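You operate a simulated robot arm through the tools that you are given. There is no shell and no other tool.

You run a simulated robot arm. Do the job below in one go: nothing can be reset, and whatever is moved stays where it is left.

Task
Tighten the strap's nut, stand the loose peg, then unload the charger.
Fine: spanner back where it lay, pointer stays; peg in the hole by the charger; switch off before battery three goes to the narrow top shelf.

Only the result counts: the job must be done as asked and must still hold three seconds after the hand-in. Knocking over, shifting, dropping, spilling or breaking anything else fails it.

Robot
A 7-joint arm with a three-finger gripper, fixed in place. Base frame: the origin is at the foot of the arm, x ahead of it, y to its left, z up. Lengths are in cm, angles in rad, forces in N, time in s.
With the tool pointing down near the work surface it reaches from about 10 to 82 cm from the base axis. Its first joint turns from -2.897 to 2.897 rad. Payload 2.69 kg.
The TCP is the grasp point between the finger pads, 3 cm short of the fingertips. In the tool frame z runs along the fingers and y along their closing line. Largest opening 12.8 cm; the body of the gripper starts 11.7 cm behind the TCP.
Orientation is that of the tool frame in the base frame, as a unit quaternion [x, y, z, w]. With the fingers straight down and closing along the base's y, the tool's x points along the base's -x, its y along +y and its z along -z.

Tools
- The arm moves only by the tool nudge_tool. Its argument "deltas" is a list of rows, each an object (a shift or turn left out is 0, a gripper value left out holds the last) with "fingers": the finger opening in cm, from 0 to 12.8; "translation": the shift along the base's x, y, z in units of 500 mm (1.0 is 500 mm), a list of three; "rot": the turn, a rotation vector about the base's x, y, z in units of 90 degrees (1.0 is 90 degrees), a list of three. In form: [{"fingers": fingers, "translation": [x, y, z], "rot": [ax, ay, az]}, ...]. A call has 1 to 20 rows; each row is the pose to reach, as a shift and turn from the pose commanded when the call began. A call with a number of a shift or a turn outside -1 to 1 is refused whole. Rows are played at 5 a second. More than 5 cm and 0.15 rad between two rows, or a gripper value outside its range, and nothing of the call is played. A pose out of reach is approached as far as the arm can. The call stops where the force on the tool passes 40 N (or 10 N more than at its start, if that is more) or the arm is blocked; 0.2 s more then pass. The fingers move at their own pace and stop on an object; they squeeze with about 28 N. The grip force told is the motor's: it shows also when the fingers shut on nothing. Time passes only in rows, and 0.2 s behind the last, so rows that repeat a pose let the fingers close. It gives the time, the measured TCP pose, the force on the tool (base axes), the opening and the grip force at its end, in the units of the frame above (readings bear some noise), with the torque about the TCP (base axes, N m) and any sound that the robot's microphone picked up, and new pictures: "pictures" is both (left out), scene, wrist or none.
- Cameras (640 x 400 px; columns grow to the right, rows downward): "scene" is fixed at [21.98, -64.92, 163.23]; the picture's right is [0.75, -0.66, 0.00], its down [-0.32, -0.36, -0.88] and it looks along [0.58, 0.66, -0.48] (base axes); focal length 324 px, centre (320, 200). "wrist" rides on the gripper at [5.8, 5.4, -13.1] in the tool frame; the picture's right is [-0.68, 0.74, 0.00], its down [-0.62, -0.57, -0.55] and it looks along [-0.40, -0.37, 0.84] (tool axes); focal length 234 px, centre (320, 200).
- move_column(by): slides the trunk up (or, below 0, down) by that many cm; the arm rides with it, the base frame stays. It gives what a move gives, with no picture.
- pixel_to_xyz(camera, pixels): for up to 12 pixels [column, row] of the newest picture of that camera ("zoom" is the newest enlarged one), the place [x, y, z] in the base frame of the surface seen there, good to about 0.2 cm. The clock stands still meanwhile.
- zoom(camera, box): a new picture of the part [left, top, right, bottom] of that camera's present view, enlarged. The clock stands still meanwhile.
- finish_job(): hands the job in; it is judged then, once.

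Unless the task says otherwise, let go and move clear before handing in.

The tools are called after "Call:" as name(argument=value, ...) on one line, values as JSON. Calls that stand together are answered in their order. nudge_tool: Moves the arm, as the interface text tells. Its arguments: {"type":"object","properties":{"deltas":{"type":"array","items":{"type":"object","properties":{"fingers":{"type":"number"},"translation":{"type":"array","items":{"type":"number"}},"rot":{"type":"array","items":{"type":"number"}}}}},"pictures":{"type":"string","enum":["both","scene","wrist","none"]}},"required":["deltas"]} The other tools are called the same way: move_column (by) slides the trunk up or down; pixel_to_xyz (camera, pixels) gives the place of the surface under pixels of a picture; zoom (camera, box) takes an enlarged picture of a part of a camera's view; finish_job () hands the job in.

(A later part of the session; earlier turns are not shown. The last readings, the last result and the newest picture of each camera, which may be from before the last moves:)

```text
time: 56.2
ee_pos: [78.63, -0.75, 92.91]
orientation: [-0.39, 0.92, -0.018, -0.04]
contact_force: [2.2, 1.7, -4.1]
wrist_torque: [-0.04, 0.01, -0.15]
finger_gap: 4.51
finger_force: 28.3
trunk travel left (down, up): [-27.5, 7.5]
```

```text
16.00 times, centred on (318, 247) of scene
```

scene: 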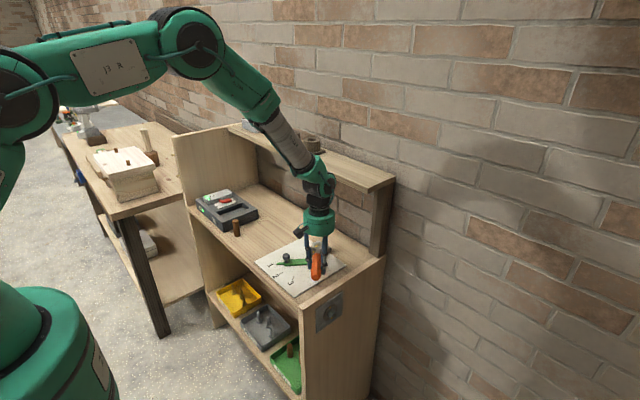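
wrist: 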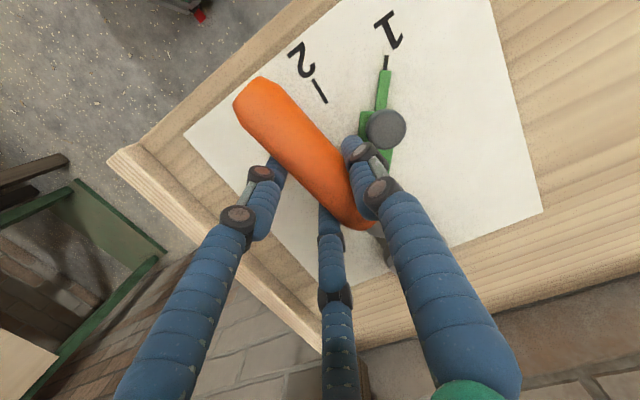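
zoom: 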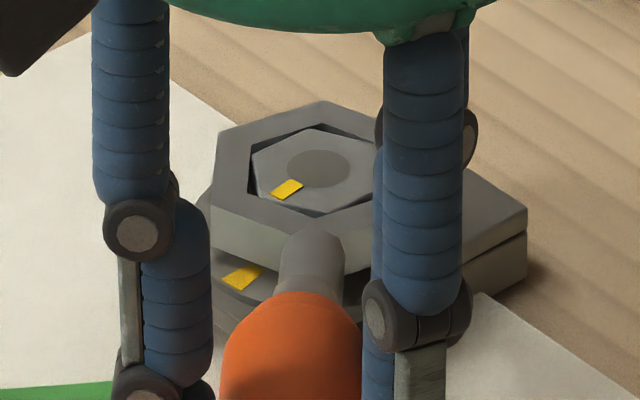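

Call:
pixel_to_xyz(camera="zoom", pixels=[[294, 183], [280, 193], [287, 188], [318, 168], [250, 272], [232, 283], [294, 183], [280, 193], [287, 188], [318, 168], [250, 272], [232, 283]])

Call:
pixel_to_xyz(camera="zoom", pixels=[[294, 183], [280, 193], [287, 188], [318, 168], [250, 272], [232, 283], [294, 183], [280, 193], [287, 188], [318, 168], [250, 272], [232, 283]])

```text
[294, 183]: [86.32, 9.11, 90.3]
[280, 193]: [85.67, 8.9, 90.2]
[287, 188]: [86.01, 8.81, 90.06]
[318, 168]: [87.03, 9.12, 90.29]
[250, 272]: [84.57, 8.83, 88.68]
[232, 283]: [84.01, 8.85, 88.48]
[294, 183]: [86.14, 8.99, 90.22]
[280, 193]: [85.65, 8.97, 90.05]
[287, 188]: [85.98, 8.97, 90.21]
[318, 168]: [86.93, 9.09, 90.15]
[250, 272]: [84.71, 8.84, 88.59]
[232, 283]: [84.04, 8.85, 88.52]
```

```text
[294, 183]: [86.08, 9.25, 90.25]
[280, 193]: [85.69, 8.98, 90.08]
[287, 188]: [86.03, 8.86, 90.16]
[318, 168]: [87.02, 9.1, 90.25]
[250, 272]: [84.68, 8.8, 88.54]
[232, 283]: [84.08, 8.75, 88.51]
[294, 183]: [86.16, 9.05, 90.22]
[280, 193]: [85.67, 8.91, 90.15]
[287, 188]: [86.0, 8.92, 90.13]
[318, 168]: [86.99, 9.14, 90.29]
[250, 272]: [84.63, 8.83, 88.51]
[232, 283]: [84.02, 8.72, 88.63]
```

Nut mark now at ~185–186° and the washer mark at 185°: aligned to about 1°. A final 1.5° trim, then back off 4° and lift clear.

Call:
nudge_tool(deltas=[{"fingers": 0, "translation": [-0.0051, 0.0045, 0], "rot": [0, 0, -0.0167]}, {"fingers": 0, "translation": [-0.0051, 0.0045, 0], "rot": [0, 0, -0.0167]}, {"fingers": 0, "translation": [0.0087, -0.0071, 0], "rot": [0, 0, 0.0278]}, {"fingers": 0, "translation": [0.0087, -0.0071, 0], "rot": [0, 0, 0.0278]}, {"fingers": 0, "translation": [0.0087, -0.0071, 0.015], "rot": [0, 0, 0.0278]}, {"fingers": 0, "translation": [0.0087, -0.0071, 0.035], "rot": [0, 0, 0.0278]}, {"fingers": 0, "translation": [0.0087, -0.0071, 0.06], "rot": [0, 0, 0.0278]}, {"fingers": 0, "translation": [0.0087, -0.0071, 0.1], "rot": [0, 0, 0.0278]}, {"fingers": 0, "translation": [0.0087, -0.0071, 0.14], "rot": [0, 0, 0.0278]}, {"fingers": 0, "translation": [0.0087, -0.0071, 0.14], "rot": [0, 0, 0.0278]}])

Call:
zoom(camera="scene", box=[305, 238, 332, 256])

Call:
zoom(camera="scene", box=[255, 220, 345, 280])

```text
time: 58.4
ee_pos: [78.89, -1.14, 100.03]
orientation: [-0.411, 0.911, -0.017, -0.04]
contact_force: [0.0, 0.9, -2.8]
wrist_torque: [-0.04, 0.02, -0.01]
finger_gap: 4.54
finger_force: 27.8
trunk travel left (down, up): [-27.5, 7.5]
```

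scene: 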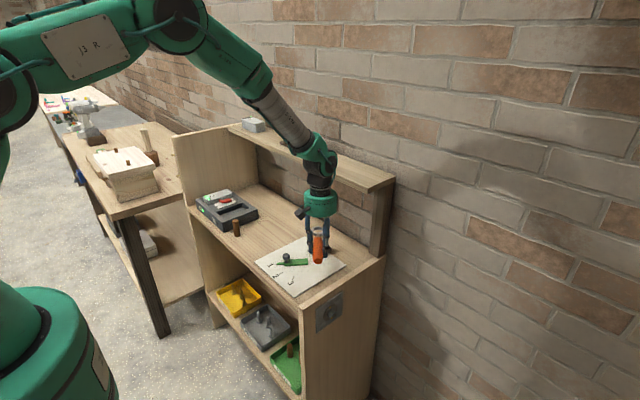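
wrist: 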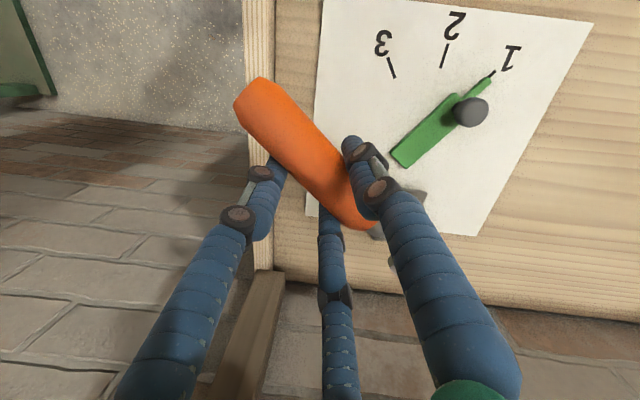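

```text
16.00 times, centred on (318, 247) of scene
```

zoom: 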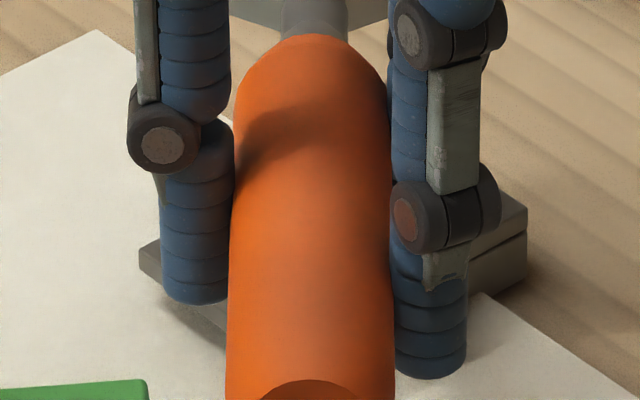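

```text
6.67 times, centred on (300, 250) of scene
```

zoom: 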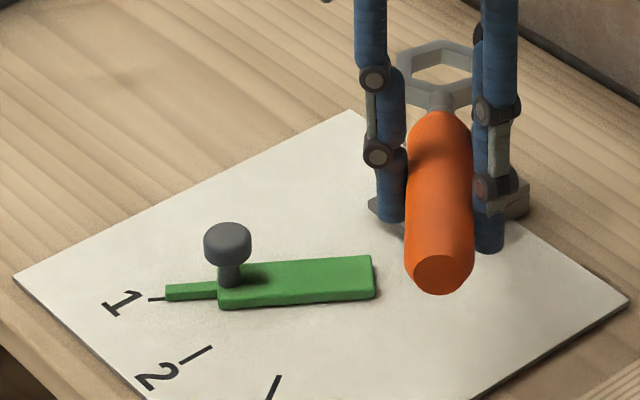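

Pointer still on 1 and untouched. Carrying the spanner back above where it lay (z≈100), turning it back to lie along x.

Call:
nudge_tool(deltas=[{"fingers": 0, "translation": [-0.0057, 0.0293, 0], "rot": [0, 0, -0.0245]}, {"fingers": 0, "translation": [-0.017, 0.0878, 0], "rot": [0, 0, -0.0735]}, {"fingers": 0, "translation": [-0.0284, 0.1464, 0], "rot": [0, 0, -0.1225]}, {"fingers": 0, "translation": [-0.0398, 0.205, 0], "rot": [0, 0, -0.1715]}, {"fingers": 0, "translation": [-0.0511, 0.2635, 0], "rot": [0, 0, -0.2205]}, {"fingers": 0, "translation": [-0.0625, 0.3221, 0], "rot": [0, 0, -0.2695]}, {"fingers": 0, "translation": [-0.0739, 0.3807, 0], "rot": [0, 0, -0.3185]}, {"fingers": 0, "translation": [-0.0852, 0.4392, 0], "rot": [0, 0, -0.3675]}, {"fingers": 0, "translation": [-0.0966, 0.4978, 0], "rot": [0, 0, -0.4165]}, {"fingers": 0, "translation": [-0.108, 0.5564, 0], "rot": [0, 0, -0.4655]}, {"fingers": 0, "translation": [-0.1193, 0.6149, 0], "rot": [0, 0, -0.5145]}, {"fingers": 0, "translation": [-0.125, 0.6442, 0], "rot": [0, 0, -0.539]}, {"fingers": 0, "translation": [-0.125, 0.6442, 0], "rot": [0, 0, -0.539]}])

Call:
zoom(camera="scene", box=[305, 238, 332, 256])

Call:
zoom(camera="scene", box=[262, 194, 292, 214])

```text
time: 61.2
ee_pos: [72.93, 31.11, 99.92]
orientation: [0.001, 0.999, 0.0, -0.044]
contact_force: [0.1, 0.0, -1.5]
wrist_torque: [0.02, 0.05, -0.01]
finger_gap: 4.53
finger_force: 27.6
trunk travel left (down, up): [-27.5, 7.5]
```

scene: 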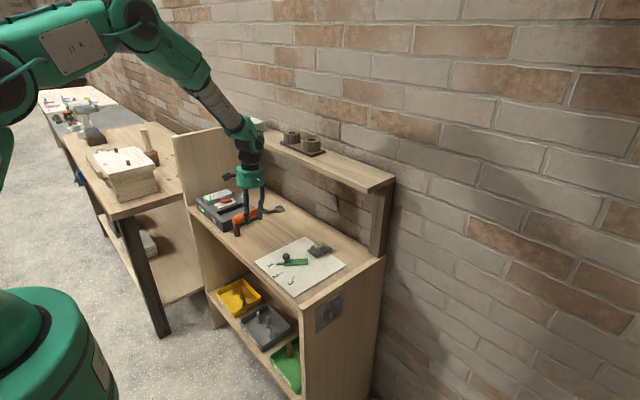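
wrist: 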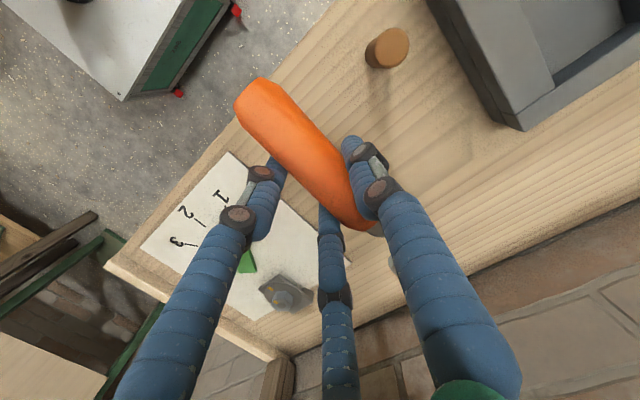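

```text
16.00 times, centred on (318, 247) of scene
```

zoom: 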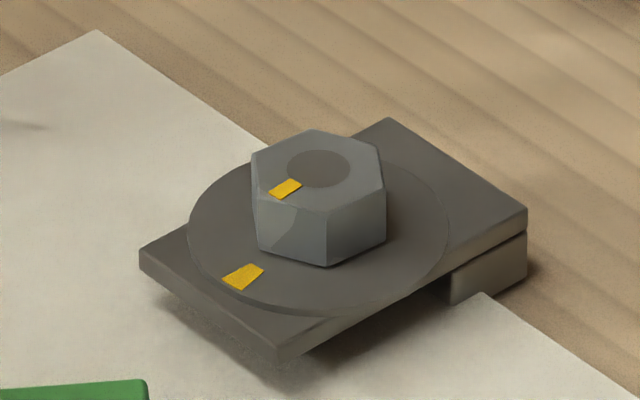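

```text
16.00 times, centred on (277, 204) of scene
```

zoom: 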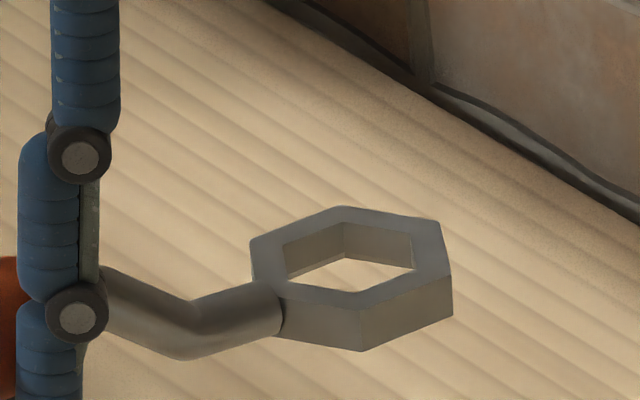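

The nut's mark lines up with the washer's mark. Now the ring's present pose, to place it precisely.

Call:
pixel_to_xyz(camera="zoom", pixels=[[257, 243], [345, 210], [438, 226], [447, 278], [362, 304], [268, 284], [257, 243], [345, 210], [438, 226], [447, 278], [362, 304], [268, 284]])

Call:
zoom(camera="scene", box=[305, 238, 332, 256])

Call:
pixel_to_xyz(camera="zoom", pixels=[[293, 183], [276, 193], [285, 188], [318, 168], [252, 271], [232, 283], [293, 183], [276, 193], [285, 188], [318, 168], [252, 271], [232, 283]])

Call:
pixel_to_xyz(camera="zoom", pixels=[[256, 156], [313, 132], [378, 150], [382, 186], [327, 209], [260, 195], [318, 168], [276, 193], [280, 191], [271, 195], [242, 277], [242, 277]])

```text
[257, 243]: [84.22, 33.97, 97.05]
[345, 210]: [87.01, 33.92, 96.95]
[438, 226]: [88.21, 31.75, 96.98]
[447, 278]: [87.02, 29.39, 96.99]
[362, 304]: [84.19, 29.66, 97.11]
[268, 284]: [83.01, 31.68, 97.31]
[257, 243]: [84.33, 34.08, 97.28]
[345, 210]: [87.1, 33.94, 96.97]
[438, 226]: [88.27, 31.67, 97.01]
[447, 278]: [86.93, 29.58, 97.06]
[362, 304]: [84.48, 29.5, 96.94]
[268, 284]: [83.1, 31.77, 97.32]
```

```text
16.00 times, centred on (318, 247) of scene
```

zoom: 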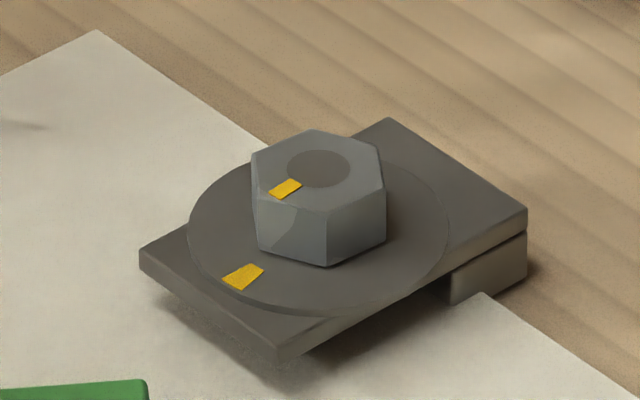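

```text
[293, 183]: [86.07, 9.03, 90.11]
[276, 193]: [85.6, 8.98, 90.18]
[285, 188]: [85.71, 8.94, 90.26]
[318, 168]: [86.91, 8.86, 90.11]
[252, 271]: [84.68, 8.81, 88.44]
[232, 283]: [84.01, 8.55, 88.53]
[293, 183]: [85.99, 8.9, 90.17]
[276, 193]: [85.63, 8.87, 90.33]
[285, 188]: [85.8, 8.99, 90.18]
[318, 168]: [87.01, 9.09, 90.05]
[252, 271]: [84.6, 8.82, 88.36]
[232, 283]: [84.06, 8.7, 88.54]
```

```text
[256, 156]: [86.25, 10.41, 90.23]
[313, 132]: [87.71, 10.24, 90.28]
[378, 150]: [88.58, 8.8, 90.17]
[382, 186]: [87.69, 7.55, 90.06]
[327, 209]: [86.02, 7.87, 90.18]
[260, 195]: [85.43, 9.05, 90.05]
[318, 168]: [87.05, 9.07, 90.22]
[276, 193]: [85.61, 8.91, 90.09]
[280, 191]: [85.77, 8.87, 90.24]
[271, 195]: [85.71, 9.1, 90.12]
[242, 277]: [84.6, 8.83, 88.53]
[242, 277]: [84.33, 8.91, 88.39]
```

The nut has turned ~90° and its mark sits on the washer's (within ~2°). Now un-pitch the tool, shift (-0.1, +0.2) and lower the spanner to just above the table.

Call:
nudge_tool(deltas=[{"fingers": 0, "translation": [-0.002, 0.004, -0.03], "rot": [0, -0.02, 0]}, {"fingers": 0, "translation": [-0.002, 0.004, -0.07], "rot": [0, -0.04, 0]}, {"fingers": 0, "translation": [-0.002, 0.004, -0.11], "rot": [0, -0.056, 0]}, {"fingers": 0, "translation": [-0.002, 0.004, -0.15], "rot": [0, -0.056, 0]}, {"fingers": 0, "translation": [-0.002, 0.004, -0.18], "rot": [0, -0.056, 0]}, {"fingers": 0, "translation": [-0.002, 0.004, -0.2], "rot": [0, -0.056, 0]}, {"fingers": 0, "translation": [-0.002, 0.004, -0.2], "rot": [0, -0.056, 0]}])

Call:
zoom(camera="scene", box=[235, 215, 295, 255])

```text
time: 62.8
ee_pos: [72.71, 31.28, 89.93]
orientation: [0.0, 1.0, -0.001, 0.0]
contact_force: [-0.1, 0.1, -1.7]
wrist_torque: [-0.01, 0.02, 0.0]
finger_gap: 4.55
finger_force: 28.4
trunk travel left (down, up): [-27.5, 7.5]
```

scene: 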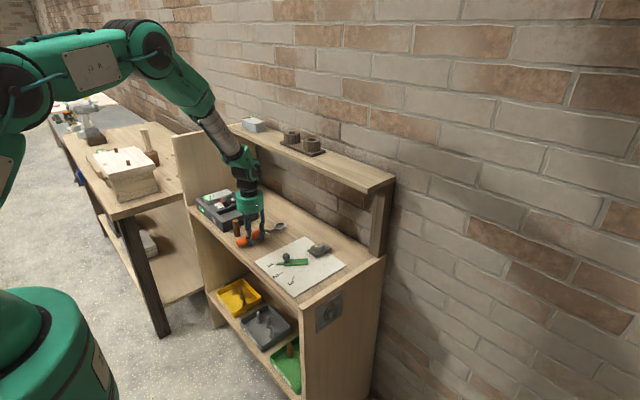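
wrist: 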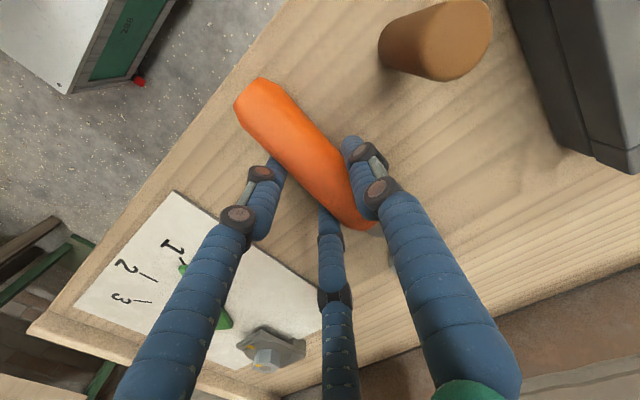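

```text
10.00 times, centred on (265, 235) of scene
```

zoom: 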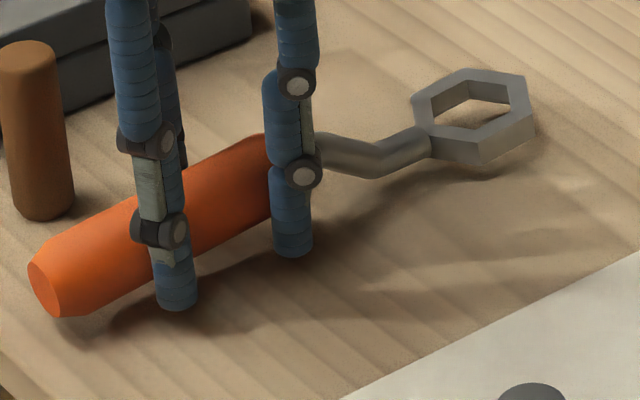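

It hovers ~0.7 cm above its old place, within ~0.2 cm of it by comparison with the earlier picture. Shifting +0.15 in x and setting it down.

Call:
nudge_tool(deltas=[{"fingers": 0, "translation": [0.003, 0, -0.004]}, {"fingers": 0, "translation": [0.003, 0, -0.008]}, {"fingers": 0, "translation": [0.003, 0, -0.012]}, {"fingers": 0, "translation": [0.003, 0, -0.015]}, {"fingers": 0, "translation": [0.003, 0, -0.015]}], pictures="scene")

Call:
zoom(camera="scene", box=[235, 215, 295, 255])

```text
time: 64.0
ee_pos: [72.89, 31.41, 89.3]
orientation: [0.0, 1.0, 0.0, 0.0]
contact_force: [-0.2, -0.9, -0.9]
wrist_torque: [-0.02, 0.12, -0.01]
finger_gap: 4.52
finger_force: 27.7
trunk travel left (down, up): [-27.5, 7.5]
```

scene: 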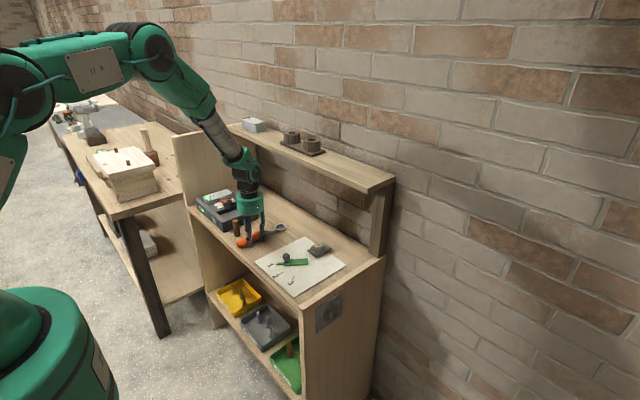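

```text
10.00 times, centred on (265, 235) of scene
```

zoom: 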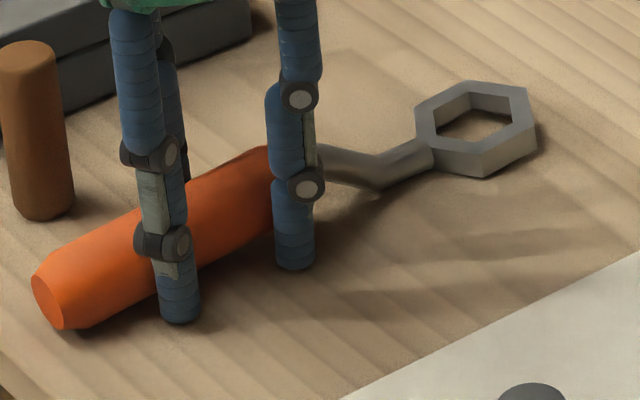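

The spanner matches its original picture to within ~0.1 cm. Releasing and rising.

Call:
nudge_tool(deltas=[{"fingers": 4.8, "translation": [0, 0, 0]}, {"fingers": 5.5, "translation": [0, 0, 0]}, {"fingers": 7, "translation": [0, 0, 0]}, {"fingers": 7, "translation": [0, 0, 0]}, {"fingers": 7, "translation": [0, 0, 0.04]}, {"fingers": 7, "translation": [0, 0, 0.1]}, {"fingers": 7, "translation": [0, 0, 0.18]}, {"fingers": 7, "translation": [0, 0, 0.26]}, {"fingers": 7, "translation": [0, 0, 0.26]}])

Call:
zoom(camera="scene", box=[235, 215, 295, 255])

```text
time: 66.0
ee_pos: [72.97, 31.2, 102.17]
orientation: [0.0, 1.0, 0.0, 0.0]
contact_force: [0.0, 0.5, 0.0]
wrist_torque: [0.06, -0.04, 0.0]
finger_gap: 7.0
finger_force: 0.2
trunk travel left (down, up): [-27.5, 7.5]
```

scene: 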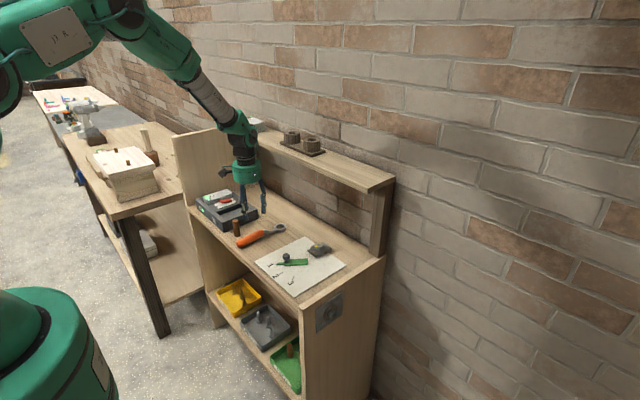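
wrist: 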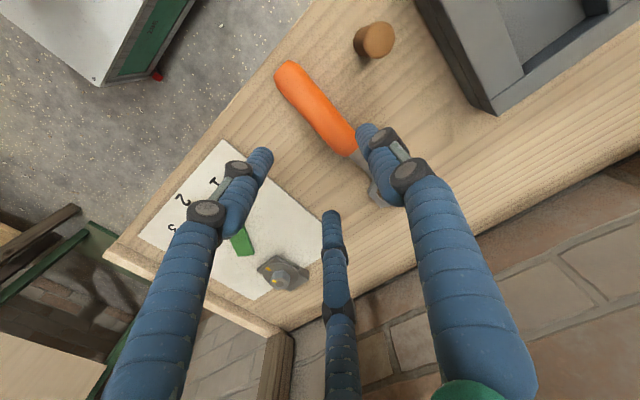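

```text
10.00 times, centred on (265, 235) of scene
```

zoom: 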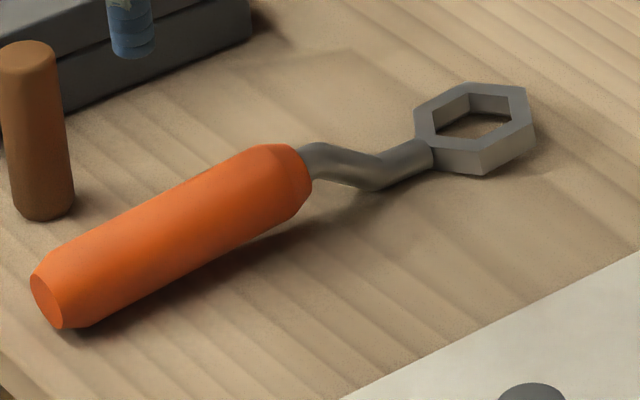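

The spanner lies back in place (within ~0.2 cm). Next the peg: I'll measure the shelf's rack sockets in detail from the scene camera.

Call:
zoom(camera="scene", box=[278, 122, 330, 160])

```text
10.53 times, centred on (304, 141) of scene
```

zoom: 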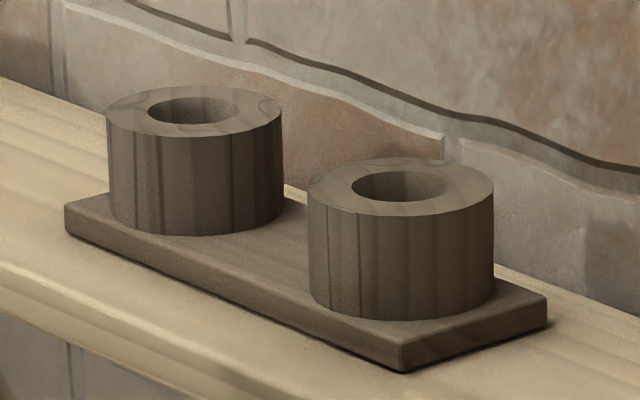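

Call:
pixel_to_xyz(camera="zoom", pixels=[[147, 111], [241, 112], [193, 126], [193, 95], [110, 115], [280, 115], [192, 134], [200, 90], [193, 110], [200, 118], [193, 103], [220, 108]])

Call:
pixel_to_xyz(camera="zoom", pixels=[[348, 187], [448, 184], [398, 203], [398, 169], [311, 190], [491, 188], [400, 213], [400, 162], [398, 185], [405, 195], [395, 178], [425, 180]])

Call:
pixel_to_xyz(camera="zoom", pixels=[[68, 205], [400, 345], [545, 295], [100, 200], [300, 250], [110, 225], [195, 232], [400, 318], [20, 230], [300, 345], [580, 330], [30, 150]])

```text
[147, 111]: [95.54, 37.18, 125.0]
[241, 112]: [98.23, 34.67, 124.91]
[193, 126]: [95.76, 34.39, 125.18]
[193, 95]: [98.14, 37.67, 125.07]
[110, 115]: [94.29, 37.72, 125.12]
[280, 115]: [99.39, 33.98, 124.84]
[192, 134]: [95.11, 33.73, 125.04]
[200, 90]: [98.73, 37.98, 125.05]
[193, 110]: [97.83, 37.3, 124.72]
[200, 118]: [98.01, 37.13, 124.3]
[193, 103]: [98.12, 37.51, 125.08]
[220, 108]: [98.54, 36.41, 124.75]
```

```text
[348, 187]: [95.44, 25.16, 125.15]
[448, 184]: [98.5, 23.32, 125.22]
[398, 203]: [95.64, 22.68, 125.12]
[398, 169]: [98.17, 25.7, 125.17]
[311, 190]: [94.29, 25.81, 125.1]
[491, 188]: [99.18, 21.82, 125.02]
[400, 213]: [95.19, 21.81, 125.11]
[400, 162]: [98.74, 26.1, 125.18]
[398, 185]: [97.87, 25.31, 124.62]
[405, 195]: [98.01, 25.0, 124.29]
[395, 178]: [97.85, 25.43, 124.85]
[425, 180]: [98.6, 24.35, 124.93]
```

```text
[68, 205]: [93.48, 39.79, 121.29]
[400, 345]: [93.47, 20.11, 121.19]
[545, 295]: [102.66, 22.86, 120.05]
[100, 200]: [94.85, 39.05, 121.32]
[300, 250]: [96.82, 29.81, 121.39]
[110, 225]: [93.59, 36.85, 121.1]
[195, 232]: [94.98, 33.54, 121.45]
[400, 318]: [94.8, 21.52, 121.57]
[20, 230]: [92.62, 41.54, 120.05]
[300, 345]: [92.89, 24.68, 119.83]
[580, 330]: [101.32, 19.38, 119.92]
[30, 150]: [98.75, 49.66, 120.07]
```

The left socket (nearer the charger) is centred at about (96.9, 36.0), ~3.3 cm wide, rim at z=125; the peg is ~2.4 cm thick. It's 103 cm out, so I need a level tool: I'll back off and pitch the hand to point forward.

Call:
nudge_tool(deltas=[{"fingers": 7, "translation": [-0.035, 0.011, 0.007], "rot": [0, -0.0833, 0]}, {"fingers": 7, "translation": [-0.07, 0.023, 0.013], "rot": [0, -0.1667, 0]}, {"fingers": 7, "translation": [-0.105, 0.034, 0.02], "rot": [0, -0.25, 0]}, {"fingers": 7, "translation": [-0.14, 0.045, 0.027], "rot": [0, -0.3333, 0]}, {"fingers": 7, "translation": [-0.175, 0.057, 0.033], "rot": [0, -0.4167, 0]}, {"fingers": 7, "translation": [-0.21, 0.068, 0.04], "rot": [0, -0.5, 0]}, {"fingers": 7, "translation": [-0.245, 0.079, 0.047], "rot": [0, -0.5833, 0]}, {"fingers": 7, "translation": [-0.28, 0.091, 0.053], "rot": [0, -0.6667, 0]}, {"fingers": 7, "translation": [-0.315, 0.102, 0.06], "rot": [0, -0.75, 0]}, {"fingers": 7, "translation": [-0.35, 0.113, 0.067], "rot": [0, -0.8333, 0]}, {"fingers": 7, "translation": [-0.385, 0.125, 0.073], "rot": [0, -0.9167, 0]}, {"fingers": 7, "translation": [-0.42, 0.136, 0.08], "rot": [0, -1.0, 0]}, {"fingers": 7, "translation": [-0.42, 0.136, 0.08], "rot": [0, -1.0, 0]}])

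Call:
zoom(camera="scene", box=[220, 205, 260, 245])

```text
time: 68.8
ee_pos: [51.87, 38.29, 106.06]
orientation: [0.0, 0.706, 0.0, 0.708]
contact_force: [0.2, 0.3, -0.5]
wrist_torque: [-0.04, -0.02, -0.03]
finger_gap: 6.99
finger_force: 0.1
trunk travel left (down, up): [-27.5, 7.5]
```

scene: 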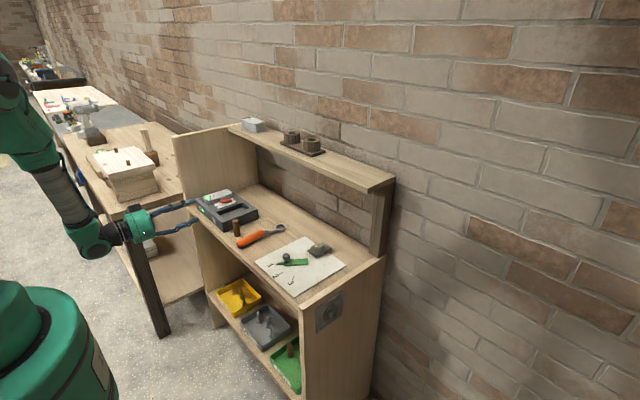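
wrist: 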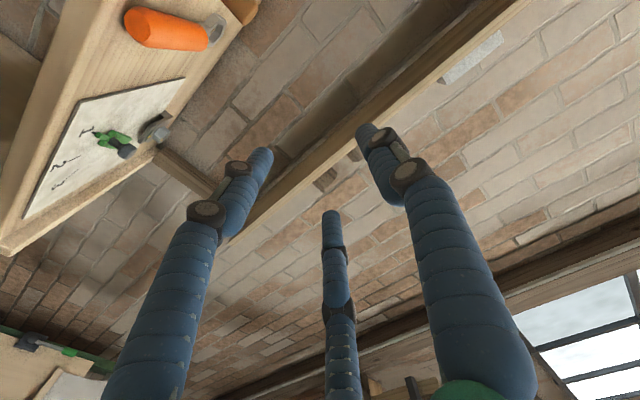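

```text
10.00 times, centred on (240, 225) of scene
```

zoom: 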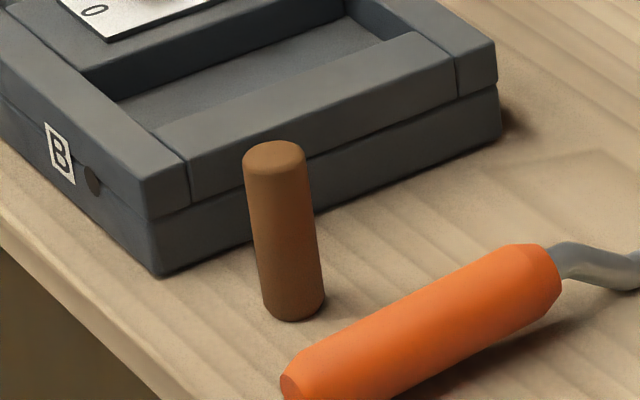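

The level-tool pose works. Measuring the peg's centre precisely.

Call:
pixel_to_xyz(camera="zoom", pixels=[[275, 155], [250, 152], [300, 152], [275, 144], [275, 166], [285, 230], [260, 230], [308, 230], [270, 300], [295, 300], [316, 295], [290, 312]])

Call:
pixel_to_xyz(camera="zoom", pixels=[[275, 155], [250, 152], [300, 152], [275, 144], [275, 166], [285, 230], [260, 230], [308, 230], [270, 300], [295, 300], [316, 295], [295, 330]])

```text
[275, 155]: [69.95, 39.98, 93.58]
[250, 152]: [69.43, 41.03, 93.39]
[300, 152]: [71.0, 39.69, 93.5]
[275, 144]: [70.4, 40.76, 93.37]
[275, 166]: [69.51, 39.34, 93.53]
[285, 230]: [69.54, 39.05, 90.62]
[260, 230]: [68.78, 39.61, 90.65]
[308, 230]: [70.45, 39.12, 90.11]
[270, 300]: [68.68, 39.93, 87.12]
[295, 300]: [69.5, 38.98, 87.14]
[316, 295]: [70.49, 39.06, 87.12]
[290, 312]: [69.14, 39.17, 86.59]
```

```text
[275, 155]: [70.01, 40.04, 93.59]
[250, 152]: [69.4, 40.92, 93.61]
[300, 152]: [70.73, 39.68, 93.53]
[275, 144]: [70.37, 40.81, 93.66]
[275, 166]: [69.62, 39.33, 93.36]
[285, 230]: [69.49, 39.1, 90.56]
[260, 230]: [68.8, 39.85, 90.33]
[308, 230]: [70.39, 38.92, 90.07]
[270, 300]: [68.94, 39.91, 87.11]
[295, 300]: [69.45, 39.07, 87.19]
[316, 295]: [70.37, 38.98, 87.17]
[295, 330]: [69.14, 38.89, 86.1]
```

Peg centre ≈(70.0, 40.15). Lowering in front of the table to z≈91.3 with the fingers at 5.5 cm, aligned so closing won't push it.

Call:
nudge_tool(deltas=[{"fingers": 5.5, "translation": [0, 0.008, -0.07]}, {"fingers": 5.5, "translation": [0, 0.016, -0.14]}, {"fingers": 5.5, "translation": [0, 0.023, -0.21]}, {"fingers": 5.5, "translation": [0, 0.031, -0.296]}, {"fingers": 5.5, "translation": [0.08, 0.031, -0.296]}, {"fingers": 5.5, "translation": [0.16, 0.031, -0.296]}, {"fingers": 5.5, "translation": [0.16, 0.031, -0.296]}])

Call:
zoom(camera="scene", box=[190, 200, 260, 250])

```text
time: 70.4
ee_pos: [60.06, 39.62, 91.52]
orientation: [0.0, 0.707, -0.001, 0.707]
contact_force: [0.4, -0.5, -0.9]
wrist_torque: [0.01, -0.01, 0.01]
finger_gap: 5.49
finger_force: 0.0
trunk travel left (down, up): [-27.5, 7.5]
```

scene: 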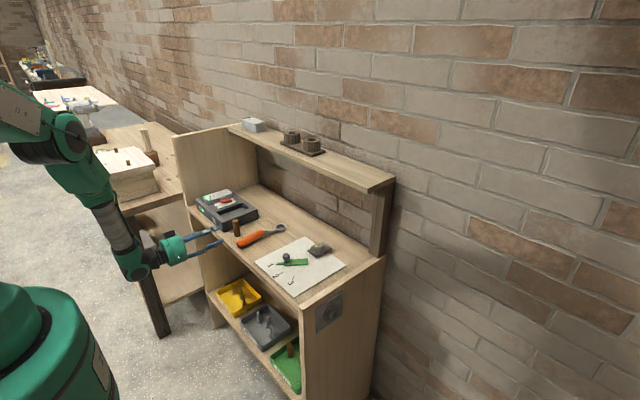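
wrist: 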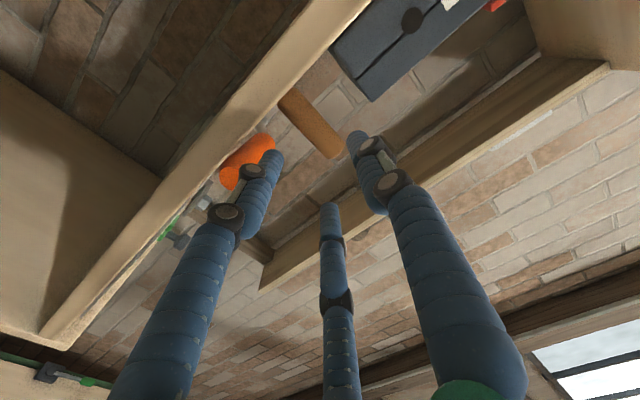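

```text
8.00 times, centred on (225, 225) of scene
```

zoom: 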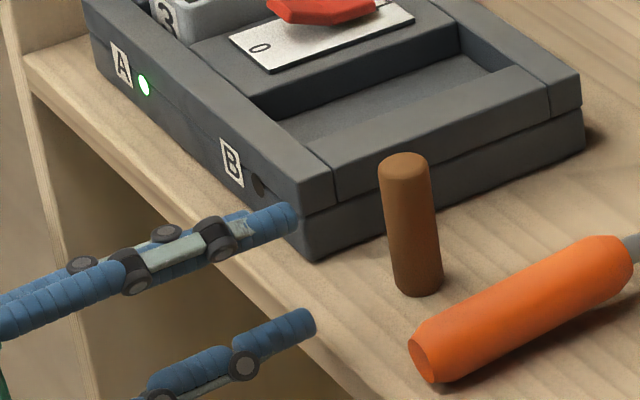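

Call:
pixel_to_xyz(camera="zoom", pixels=[[305, 318], [310, 328], [290, 335], [285, 215], [260, 222], [245, 215], [232, 365], [210, 385], [300, 310], [275, 232]])

```text
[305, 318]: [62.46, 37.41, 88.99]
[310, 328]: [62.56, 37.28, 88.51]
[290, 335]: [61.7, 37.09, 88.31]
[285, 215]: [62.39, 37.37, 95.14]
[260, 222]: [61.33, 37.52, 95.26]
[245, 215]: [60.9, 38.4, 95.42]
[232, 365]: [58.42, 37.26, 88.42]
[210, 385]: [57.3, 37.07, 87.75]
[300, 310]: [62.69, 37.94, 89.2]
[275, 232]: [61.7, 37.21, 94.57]
```

The lower finger's underside is at z≈87.7, clear of the table (86), and both near fingers clear the peg. Advancing to the peg.

Call:
nudge_tool(deltas=[{"fingers": 5.5, "translation": [0.06, 0, 0]}, {"fingers": 5.5, "translation": [0.11, 0, 0]}, {"fingers": 5.5, "translation": [0.16, 0, 0]}, {"fingers": 5.5, "translation": [0.2, 0, 0]}, {"fingers": 5.5, "translation": [0.2, 0, 0]}])

Call:
zoom(camera="scene", box=[205, 200, 275, 250])

```text
time: 71.6
ee_pos: [69.74, 39.7, 91.3]
orientation: [0.0, 0.707, 0.0, 0.707]
contact_force: [-0.4, 0.3, 0.1]
wrist_torque: [0.02, 0.0, 0.02]
finger_gap: 5.51
finger_force: 0.0
trunk travel left (down, up): [-27.5, 7.5]
```

scene: 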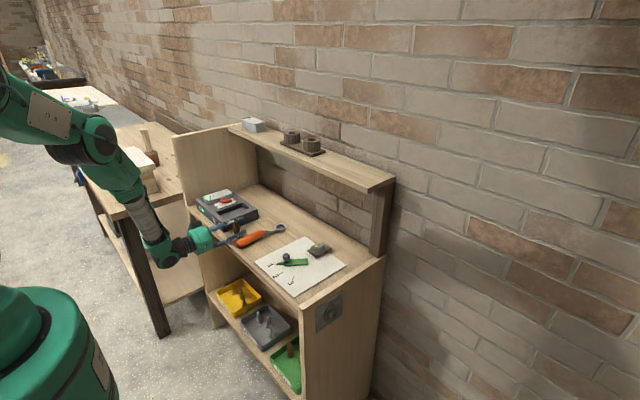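
wrist: 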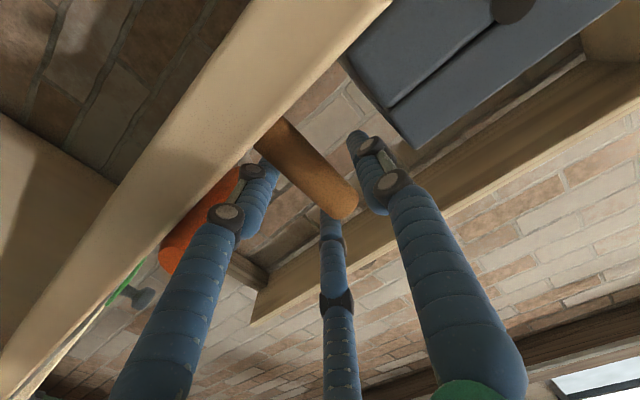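

```text
8.00 times, centred on (240, 225) of scene
```

zoom: 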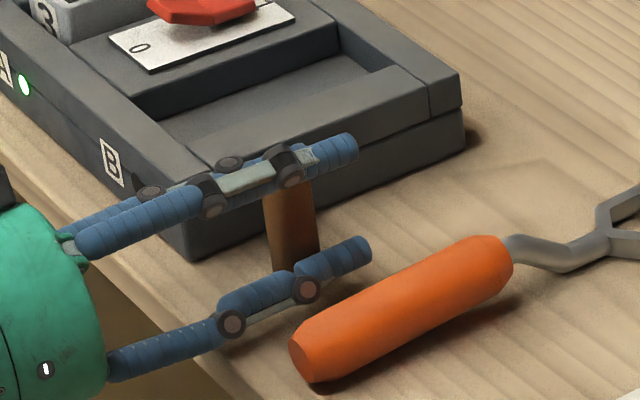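

The peg stands between the fingers. Lowering 0.3 cm so the upper finger meets it, then closing gently.

Call:
nudge_tool(deltas=[{"fingers": 5.5, "translation": [0.003, 0, -0.006]}, {"fingers": 4.2, "translation": [0.003, 0, -0.006]}, {"fingers": 3.6, "translation": [0.003, 0, -0.006]}, {"fingers": 3.0, "translation": [0.003, 0, -0.006]}, {"fingers": 0, "translation": [0.003, 0, -0.006]}, {"fingers": 0, "translation": [0.003, 0, -0.006]}, {"fingers": 0, "translation": [0.003, 0, -0.006]}])

Call:
zoom(camera="scene", box=[205, 200, 275, 250])

```text
time: 73.2
ee_pos: [69.93, 39.56, 91.03]
orientation: [0.0, 0.707, 0.001, 0.707]
contact_force: [-0.5, 0.4, -0.6]
wrist_torque: [0.03, 0.03, -0.01]
finger_gap: 3.35
finger_force: 28.6
trunk travel left (down, up): [-27.5, 7.5]
```

scene: 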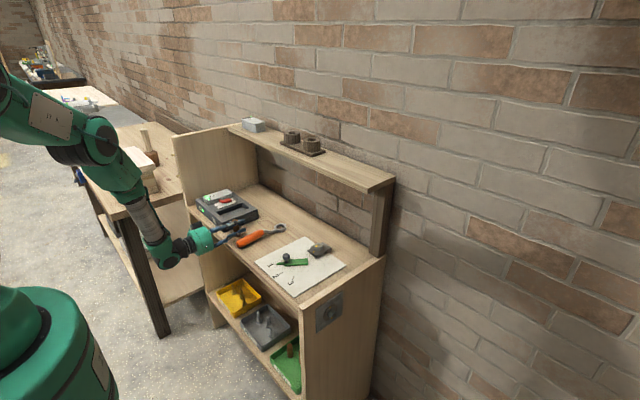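
wrist: 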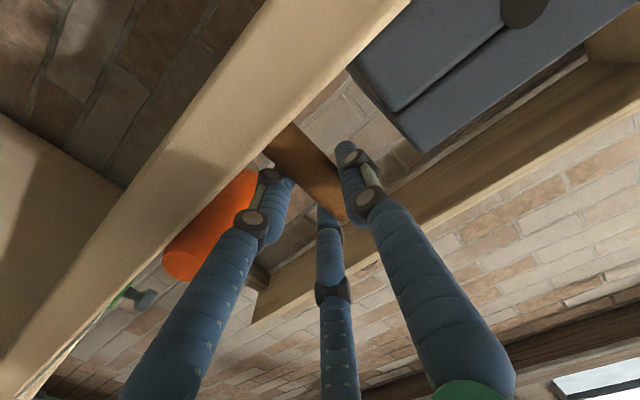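

```text
8.00 times, centred on (240, 225) of scene
```

zoom: 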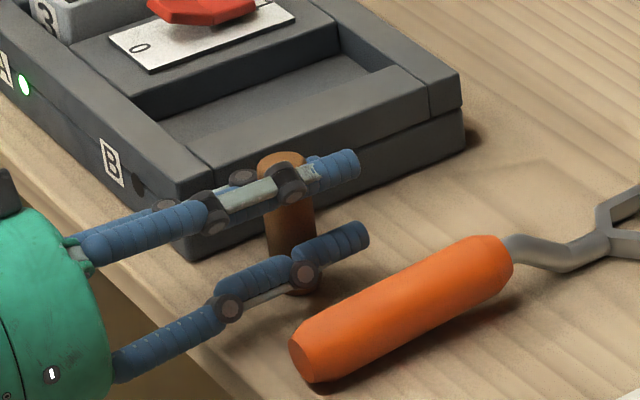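

Gripped (gap 3.35, 28 N). Lifting slowly.

Call:
nudge_tool(deltas=[{"fingers": 0, "translation": [0, 0, 0.005]}, {"fingers": 0, "translation": [0, 0, 0.015]}, {"fingers": 0, "translation": [0, 0, 0.03]}, {"fingers": 0, "translation": [0, 0, 0.05]}, {"fingers": 0, "translation": [0, 0, 0.08]}, {"fingers": 0, "translation": [0, 0, 0.12]}, {"fingers": 0, "translation": [0, 0, 0.16]}, {"fingers": 0, "translation": [0, 0, 0.16]}])

Call:
zoom(camera="scene", box=[205, 190, 275, 245])

```text
time: 75.0
ee_pos: [70.03, 39.61, 99.14]
orientation: [0.0, 0.707, 0.0, 0.707]
contact_force: [0.2, 0.0, 0.3]
wrist_torque: [0.01, 0.04, 0.02]
finger_gap: 3.34
finger_force: 27.7
trunk travel left (down, up): [-27.5, 7.5]
```

scene: 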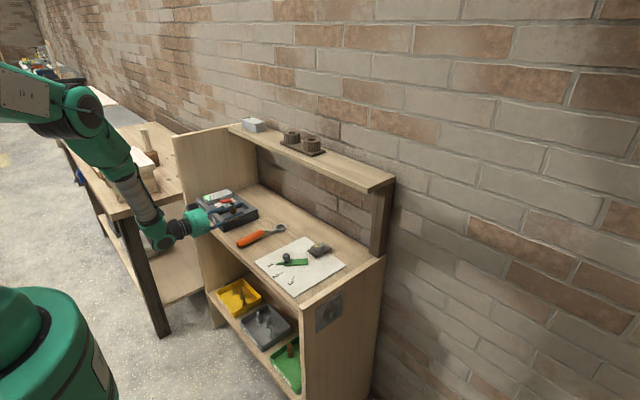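
wrist: 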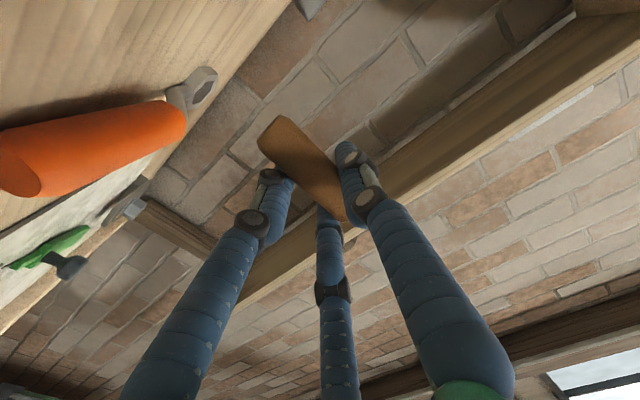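

```text
7.27 times, centred on (240, 218) of scene
```

zoom: 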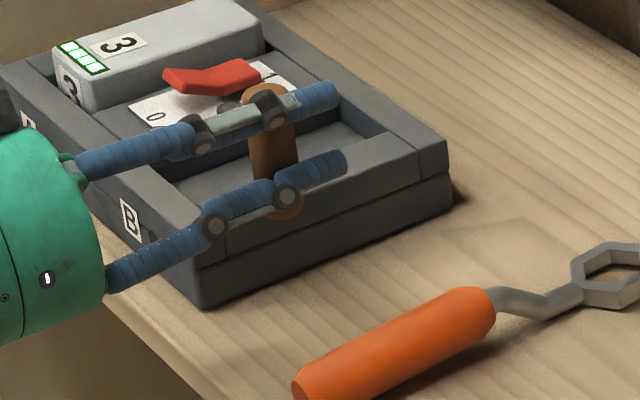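

The peg is free-standing (bare table beneath it), so the rack's socket on the charger's side is its hole. Raising to z≈133 well in front of the shelf.

Call:
nudge_tool(deltas=[{"fingers": 0, "translation": [0, -0.01, 0.05]}, {"fingers": 0, "translation": [0, -0.02, 0.13]}, {"fingers": 0, "translation": [0, -0.03, 0.21]}, {"fingers": 0, "translation": [0, -0.04, 0.29]}, {"fingers": 0, "translation": [0, -0.05, 0.37]}, {"fingers": 0, "translation": [0, -0.06, 0.45]}, {"fingers": 0, "translation": [0, -0.07, 0.53]}, {"fingers": 0, "translation": [0, -0.08, 0.61]}, {"fingers": 0, "translation": [0, -0.08, 0.68]}, {"fingers": 0, "translation": [0.06, -0.08, 0.69]}, {"fingers": 0, "translation": [0.12, -0.08, 0.69]}, {"fingers": 0, "translation": [0.18, -0.08, 0.69]}, {"fingers": 0, "translation": [0.18, -0.08, 0.69]}])

Call:
zoom(camera="scene", box=[240, 90, 330, 165])

```text
time: 77.8
ee_pos: [79.1, 35.5, 133.55]
orientation: [0.0, 0.707, 0.0, 0.707]
contact_force: [1.8, -0.9, -0.3]
wrist_torque: [0.0, -0.05, -0.02]
finger_gap: 3.31
finger_force: 27.8
trunk travel left (down, up): [-27.5, 7.5]
```

scene: 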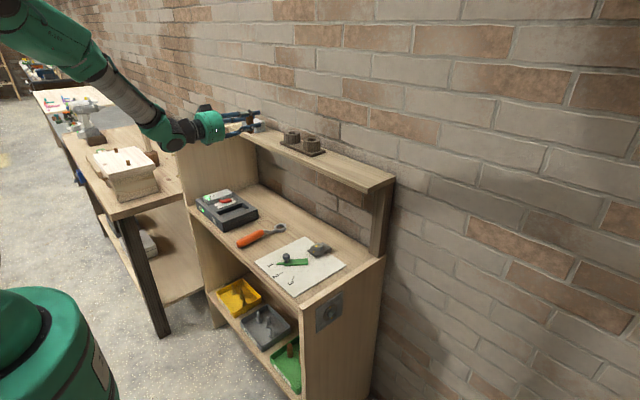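
wrist: 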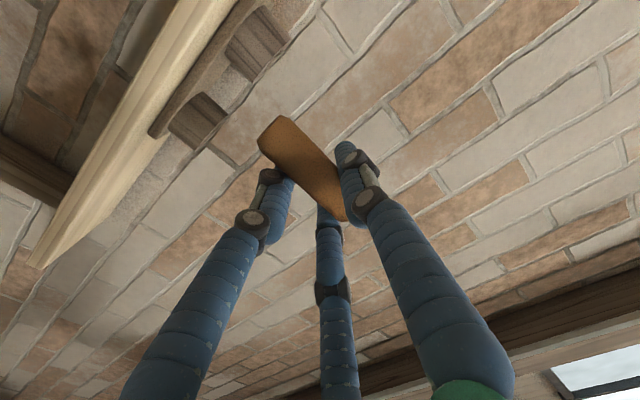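

```text
5.33 times, centred on (285, 128) of scene
```

zoom: 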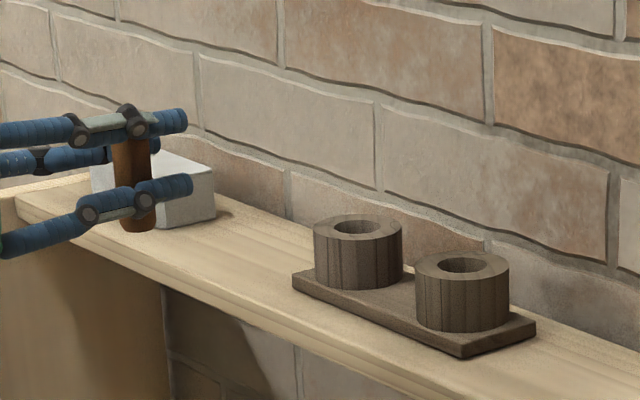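

Measuring the held peg's centre relative to the tool.

Call:
zoom(camera="scene", box=[240, 108, 280, 138])

Call:
zoom(camera="wrist", box=[240, 90, 400, 240])

```text
13.33 times, centred on (260, 123) of scene
```

zoom: 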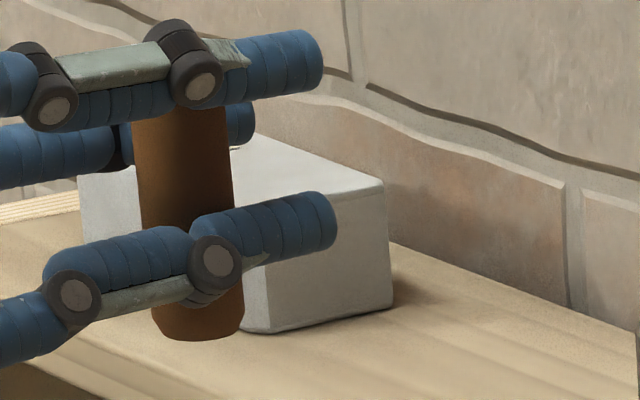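

```text
2.67 times, centred on (320, 165) of wrist
```

zoom: 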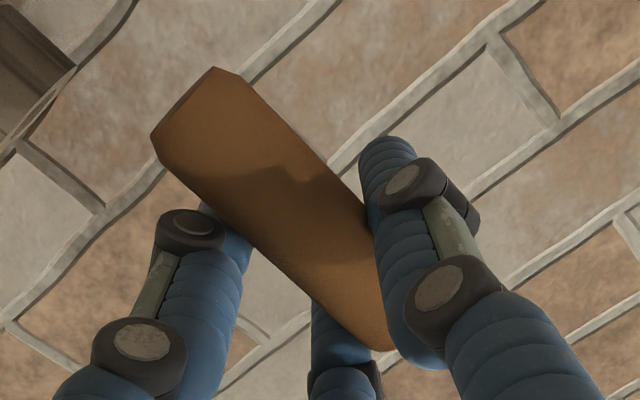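

Call:
zoom(camera="scene", box=[240, 108, 280, 138])

Call:
pixel_to_xyz(camera="zoom", pixels=[[143, 170], [185, 170], [225, 170], [145, 200], [188, 200], [228, 200], [157, 318], [200, 318], [240, 312], [200, 332], [190, 150], [200, 180]])

Call:
pixel_to_xyz(camera="zoom", pixels=[[143, 170], [185, 170], [225, 170], [145, 200], [188, 200], [228, 200], [157, 318], [200, 318], [240, 312], [200, 336], [190, 150], [200, 180]])

```text
13.33 times, centred on (260, 123) of scene
```

zoom: 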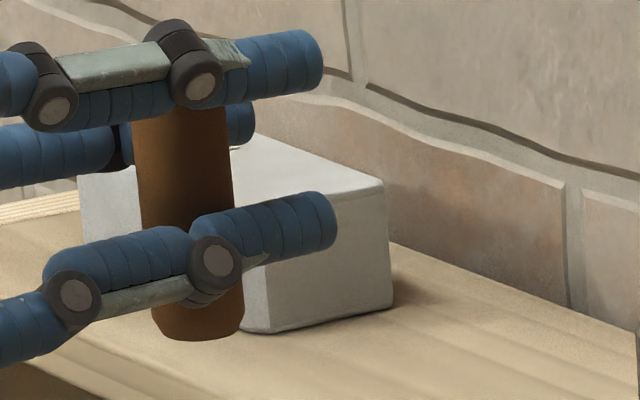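

```text
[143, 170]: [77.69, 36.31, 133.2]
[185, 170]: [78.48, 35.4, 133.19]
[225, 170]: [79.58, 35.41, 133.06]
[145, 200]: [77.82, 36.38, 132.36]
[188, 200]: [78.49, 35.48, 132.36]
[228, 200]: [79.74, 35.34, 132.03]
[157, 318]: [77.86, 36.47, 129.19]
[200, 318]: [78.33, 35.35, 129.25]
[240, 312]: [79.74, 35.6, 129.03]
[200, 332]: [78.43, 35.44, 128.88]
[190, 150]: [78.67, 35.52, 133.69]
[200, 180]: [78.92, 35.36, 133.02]
```

```text
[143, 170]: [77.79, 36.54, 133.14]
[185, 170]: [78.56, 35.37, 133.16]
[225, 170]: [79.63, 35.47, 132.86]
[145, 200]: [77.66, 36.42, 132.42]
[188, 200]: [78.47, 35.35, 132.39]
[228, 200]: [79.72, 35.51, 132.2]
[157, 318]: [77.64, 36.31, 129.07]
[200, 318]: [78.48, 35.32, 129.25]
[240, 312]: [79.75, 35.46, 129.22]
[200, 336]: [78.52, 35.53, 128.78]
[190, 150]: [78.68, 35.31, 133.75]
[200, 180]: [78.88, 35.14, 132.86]
```

Peg centre is at (79.05, 36.4), bottom at z≈128.5. Moving forward 17.85 and -0.4 in y to bring it over the socket at (96.9, 36.0).

Call:
nudge_tool(deltas=[{"fingers": 0, "translation": [0.04, -0.001, 0]}, {"fingers": 0, "translation": [0.1, -0.002, 0]}, {"fingers": 0, "translation": [0.16, -0.004, 0]}, {"fingers": 0, "translation": [0.22, -0.005, 0]}, {"fingers": 0, "translation": [0.28, -0.007, 0]}, {"fingers": 0, "translation": [0.33, -0.008, 0]}, {"fingers": 0, "translation": [0.357, -0.008, 0]}, {"fingers": 0, "translation": [0.357, -0.008, 0]}])

Call:
zoom(camera="scene", box=[265, 110, 325, 155])

```text
time: 79.6
ee_pos: [96.77, 35.27, 133.46]
orientation: [0.0, 0.708, -0.001, 0.707]
contact_force: [0.2, -0.3, -0.5]
wrist_torque: [-0.01, -0.01, -0.01]
finger_gap: 3.31
finger_force: 28.4
trunk travel left (down, up): [-27.5, 7.5]
```

scene: 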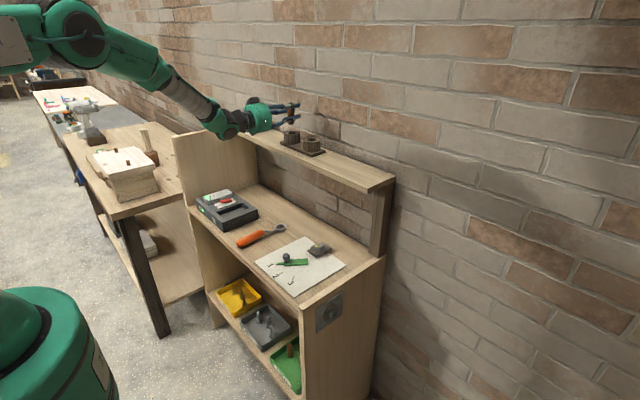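
wrist: 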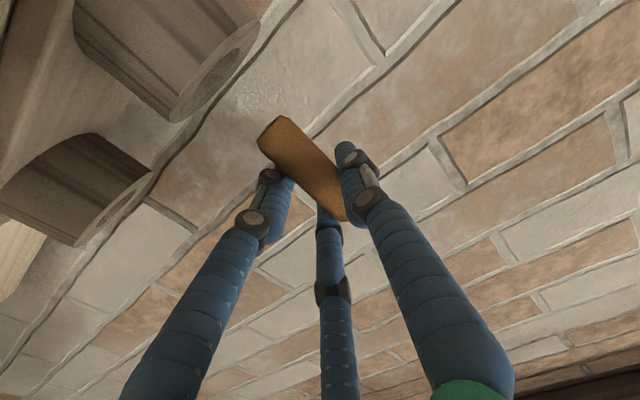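

```text
8.89 times, centred on (295, 132) of scene
```

zoom: 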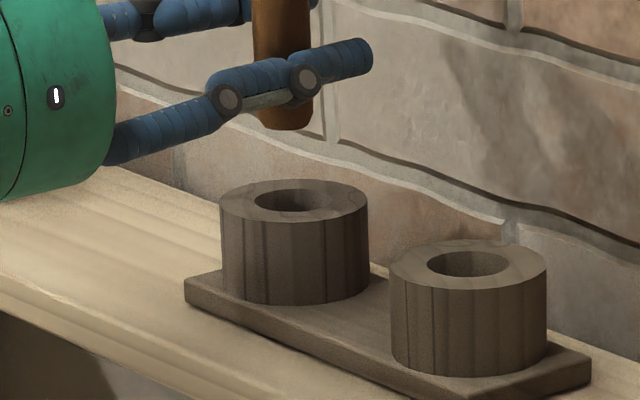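

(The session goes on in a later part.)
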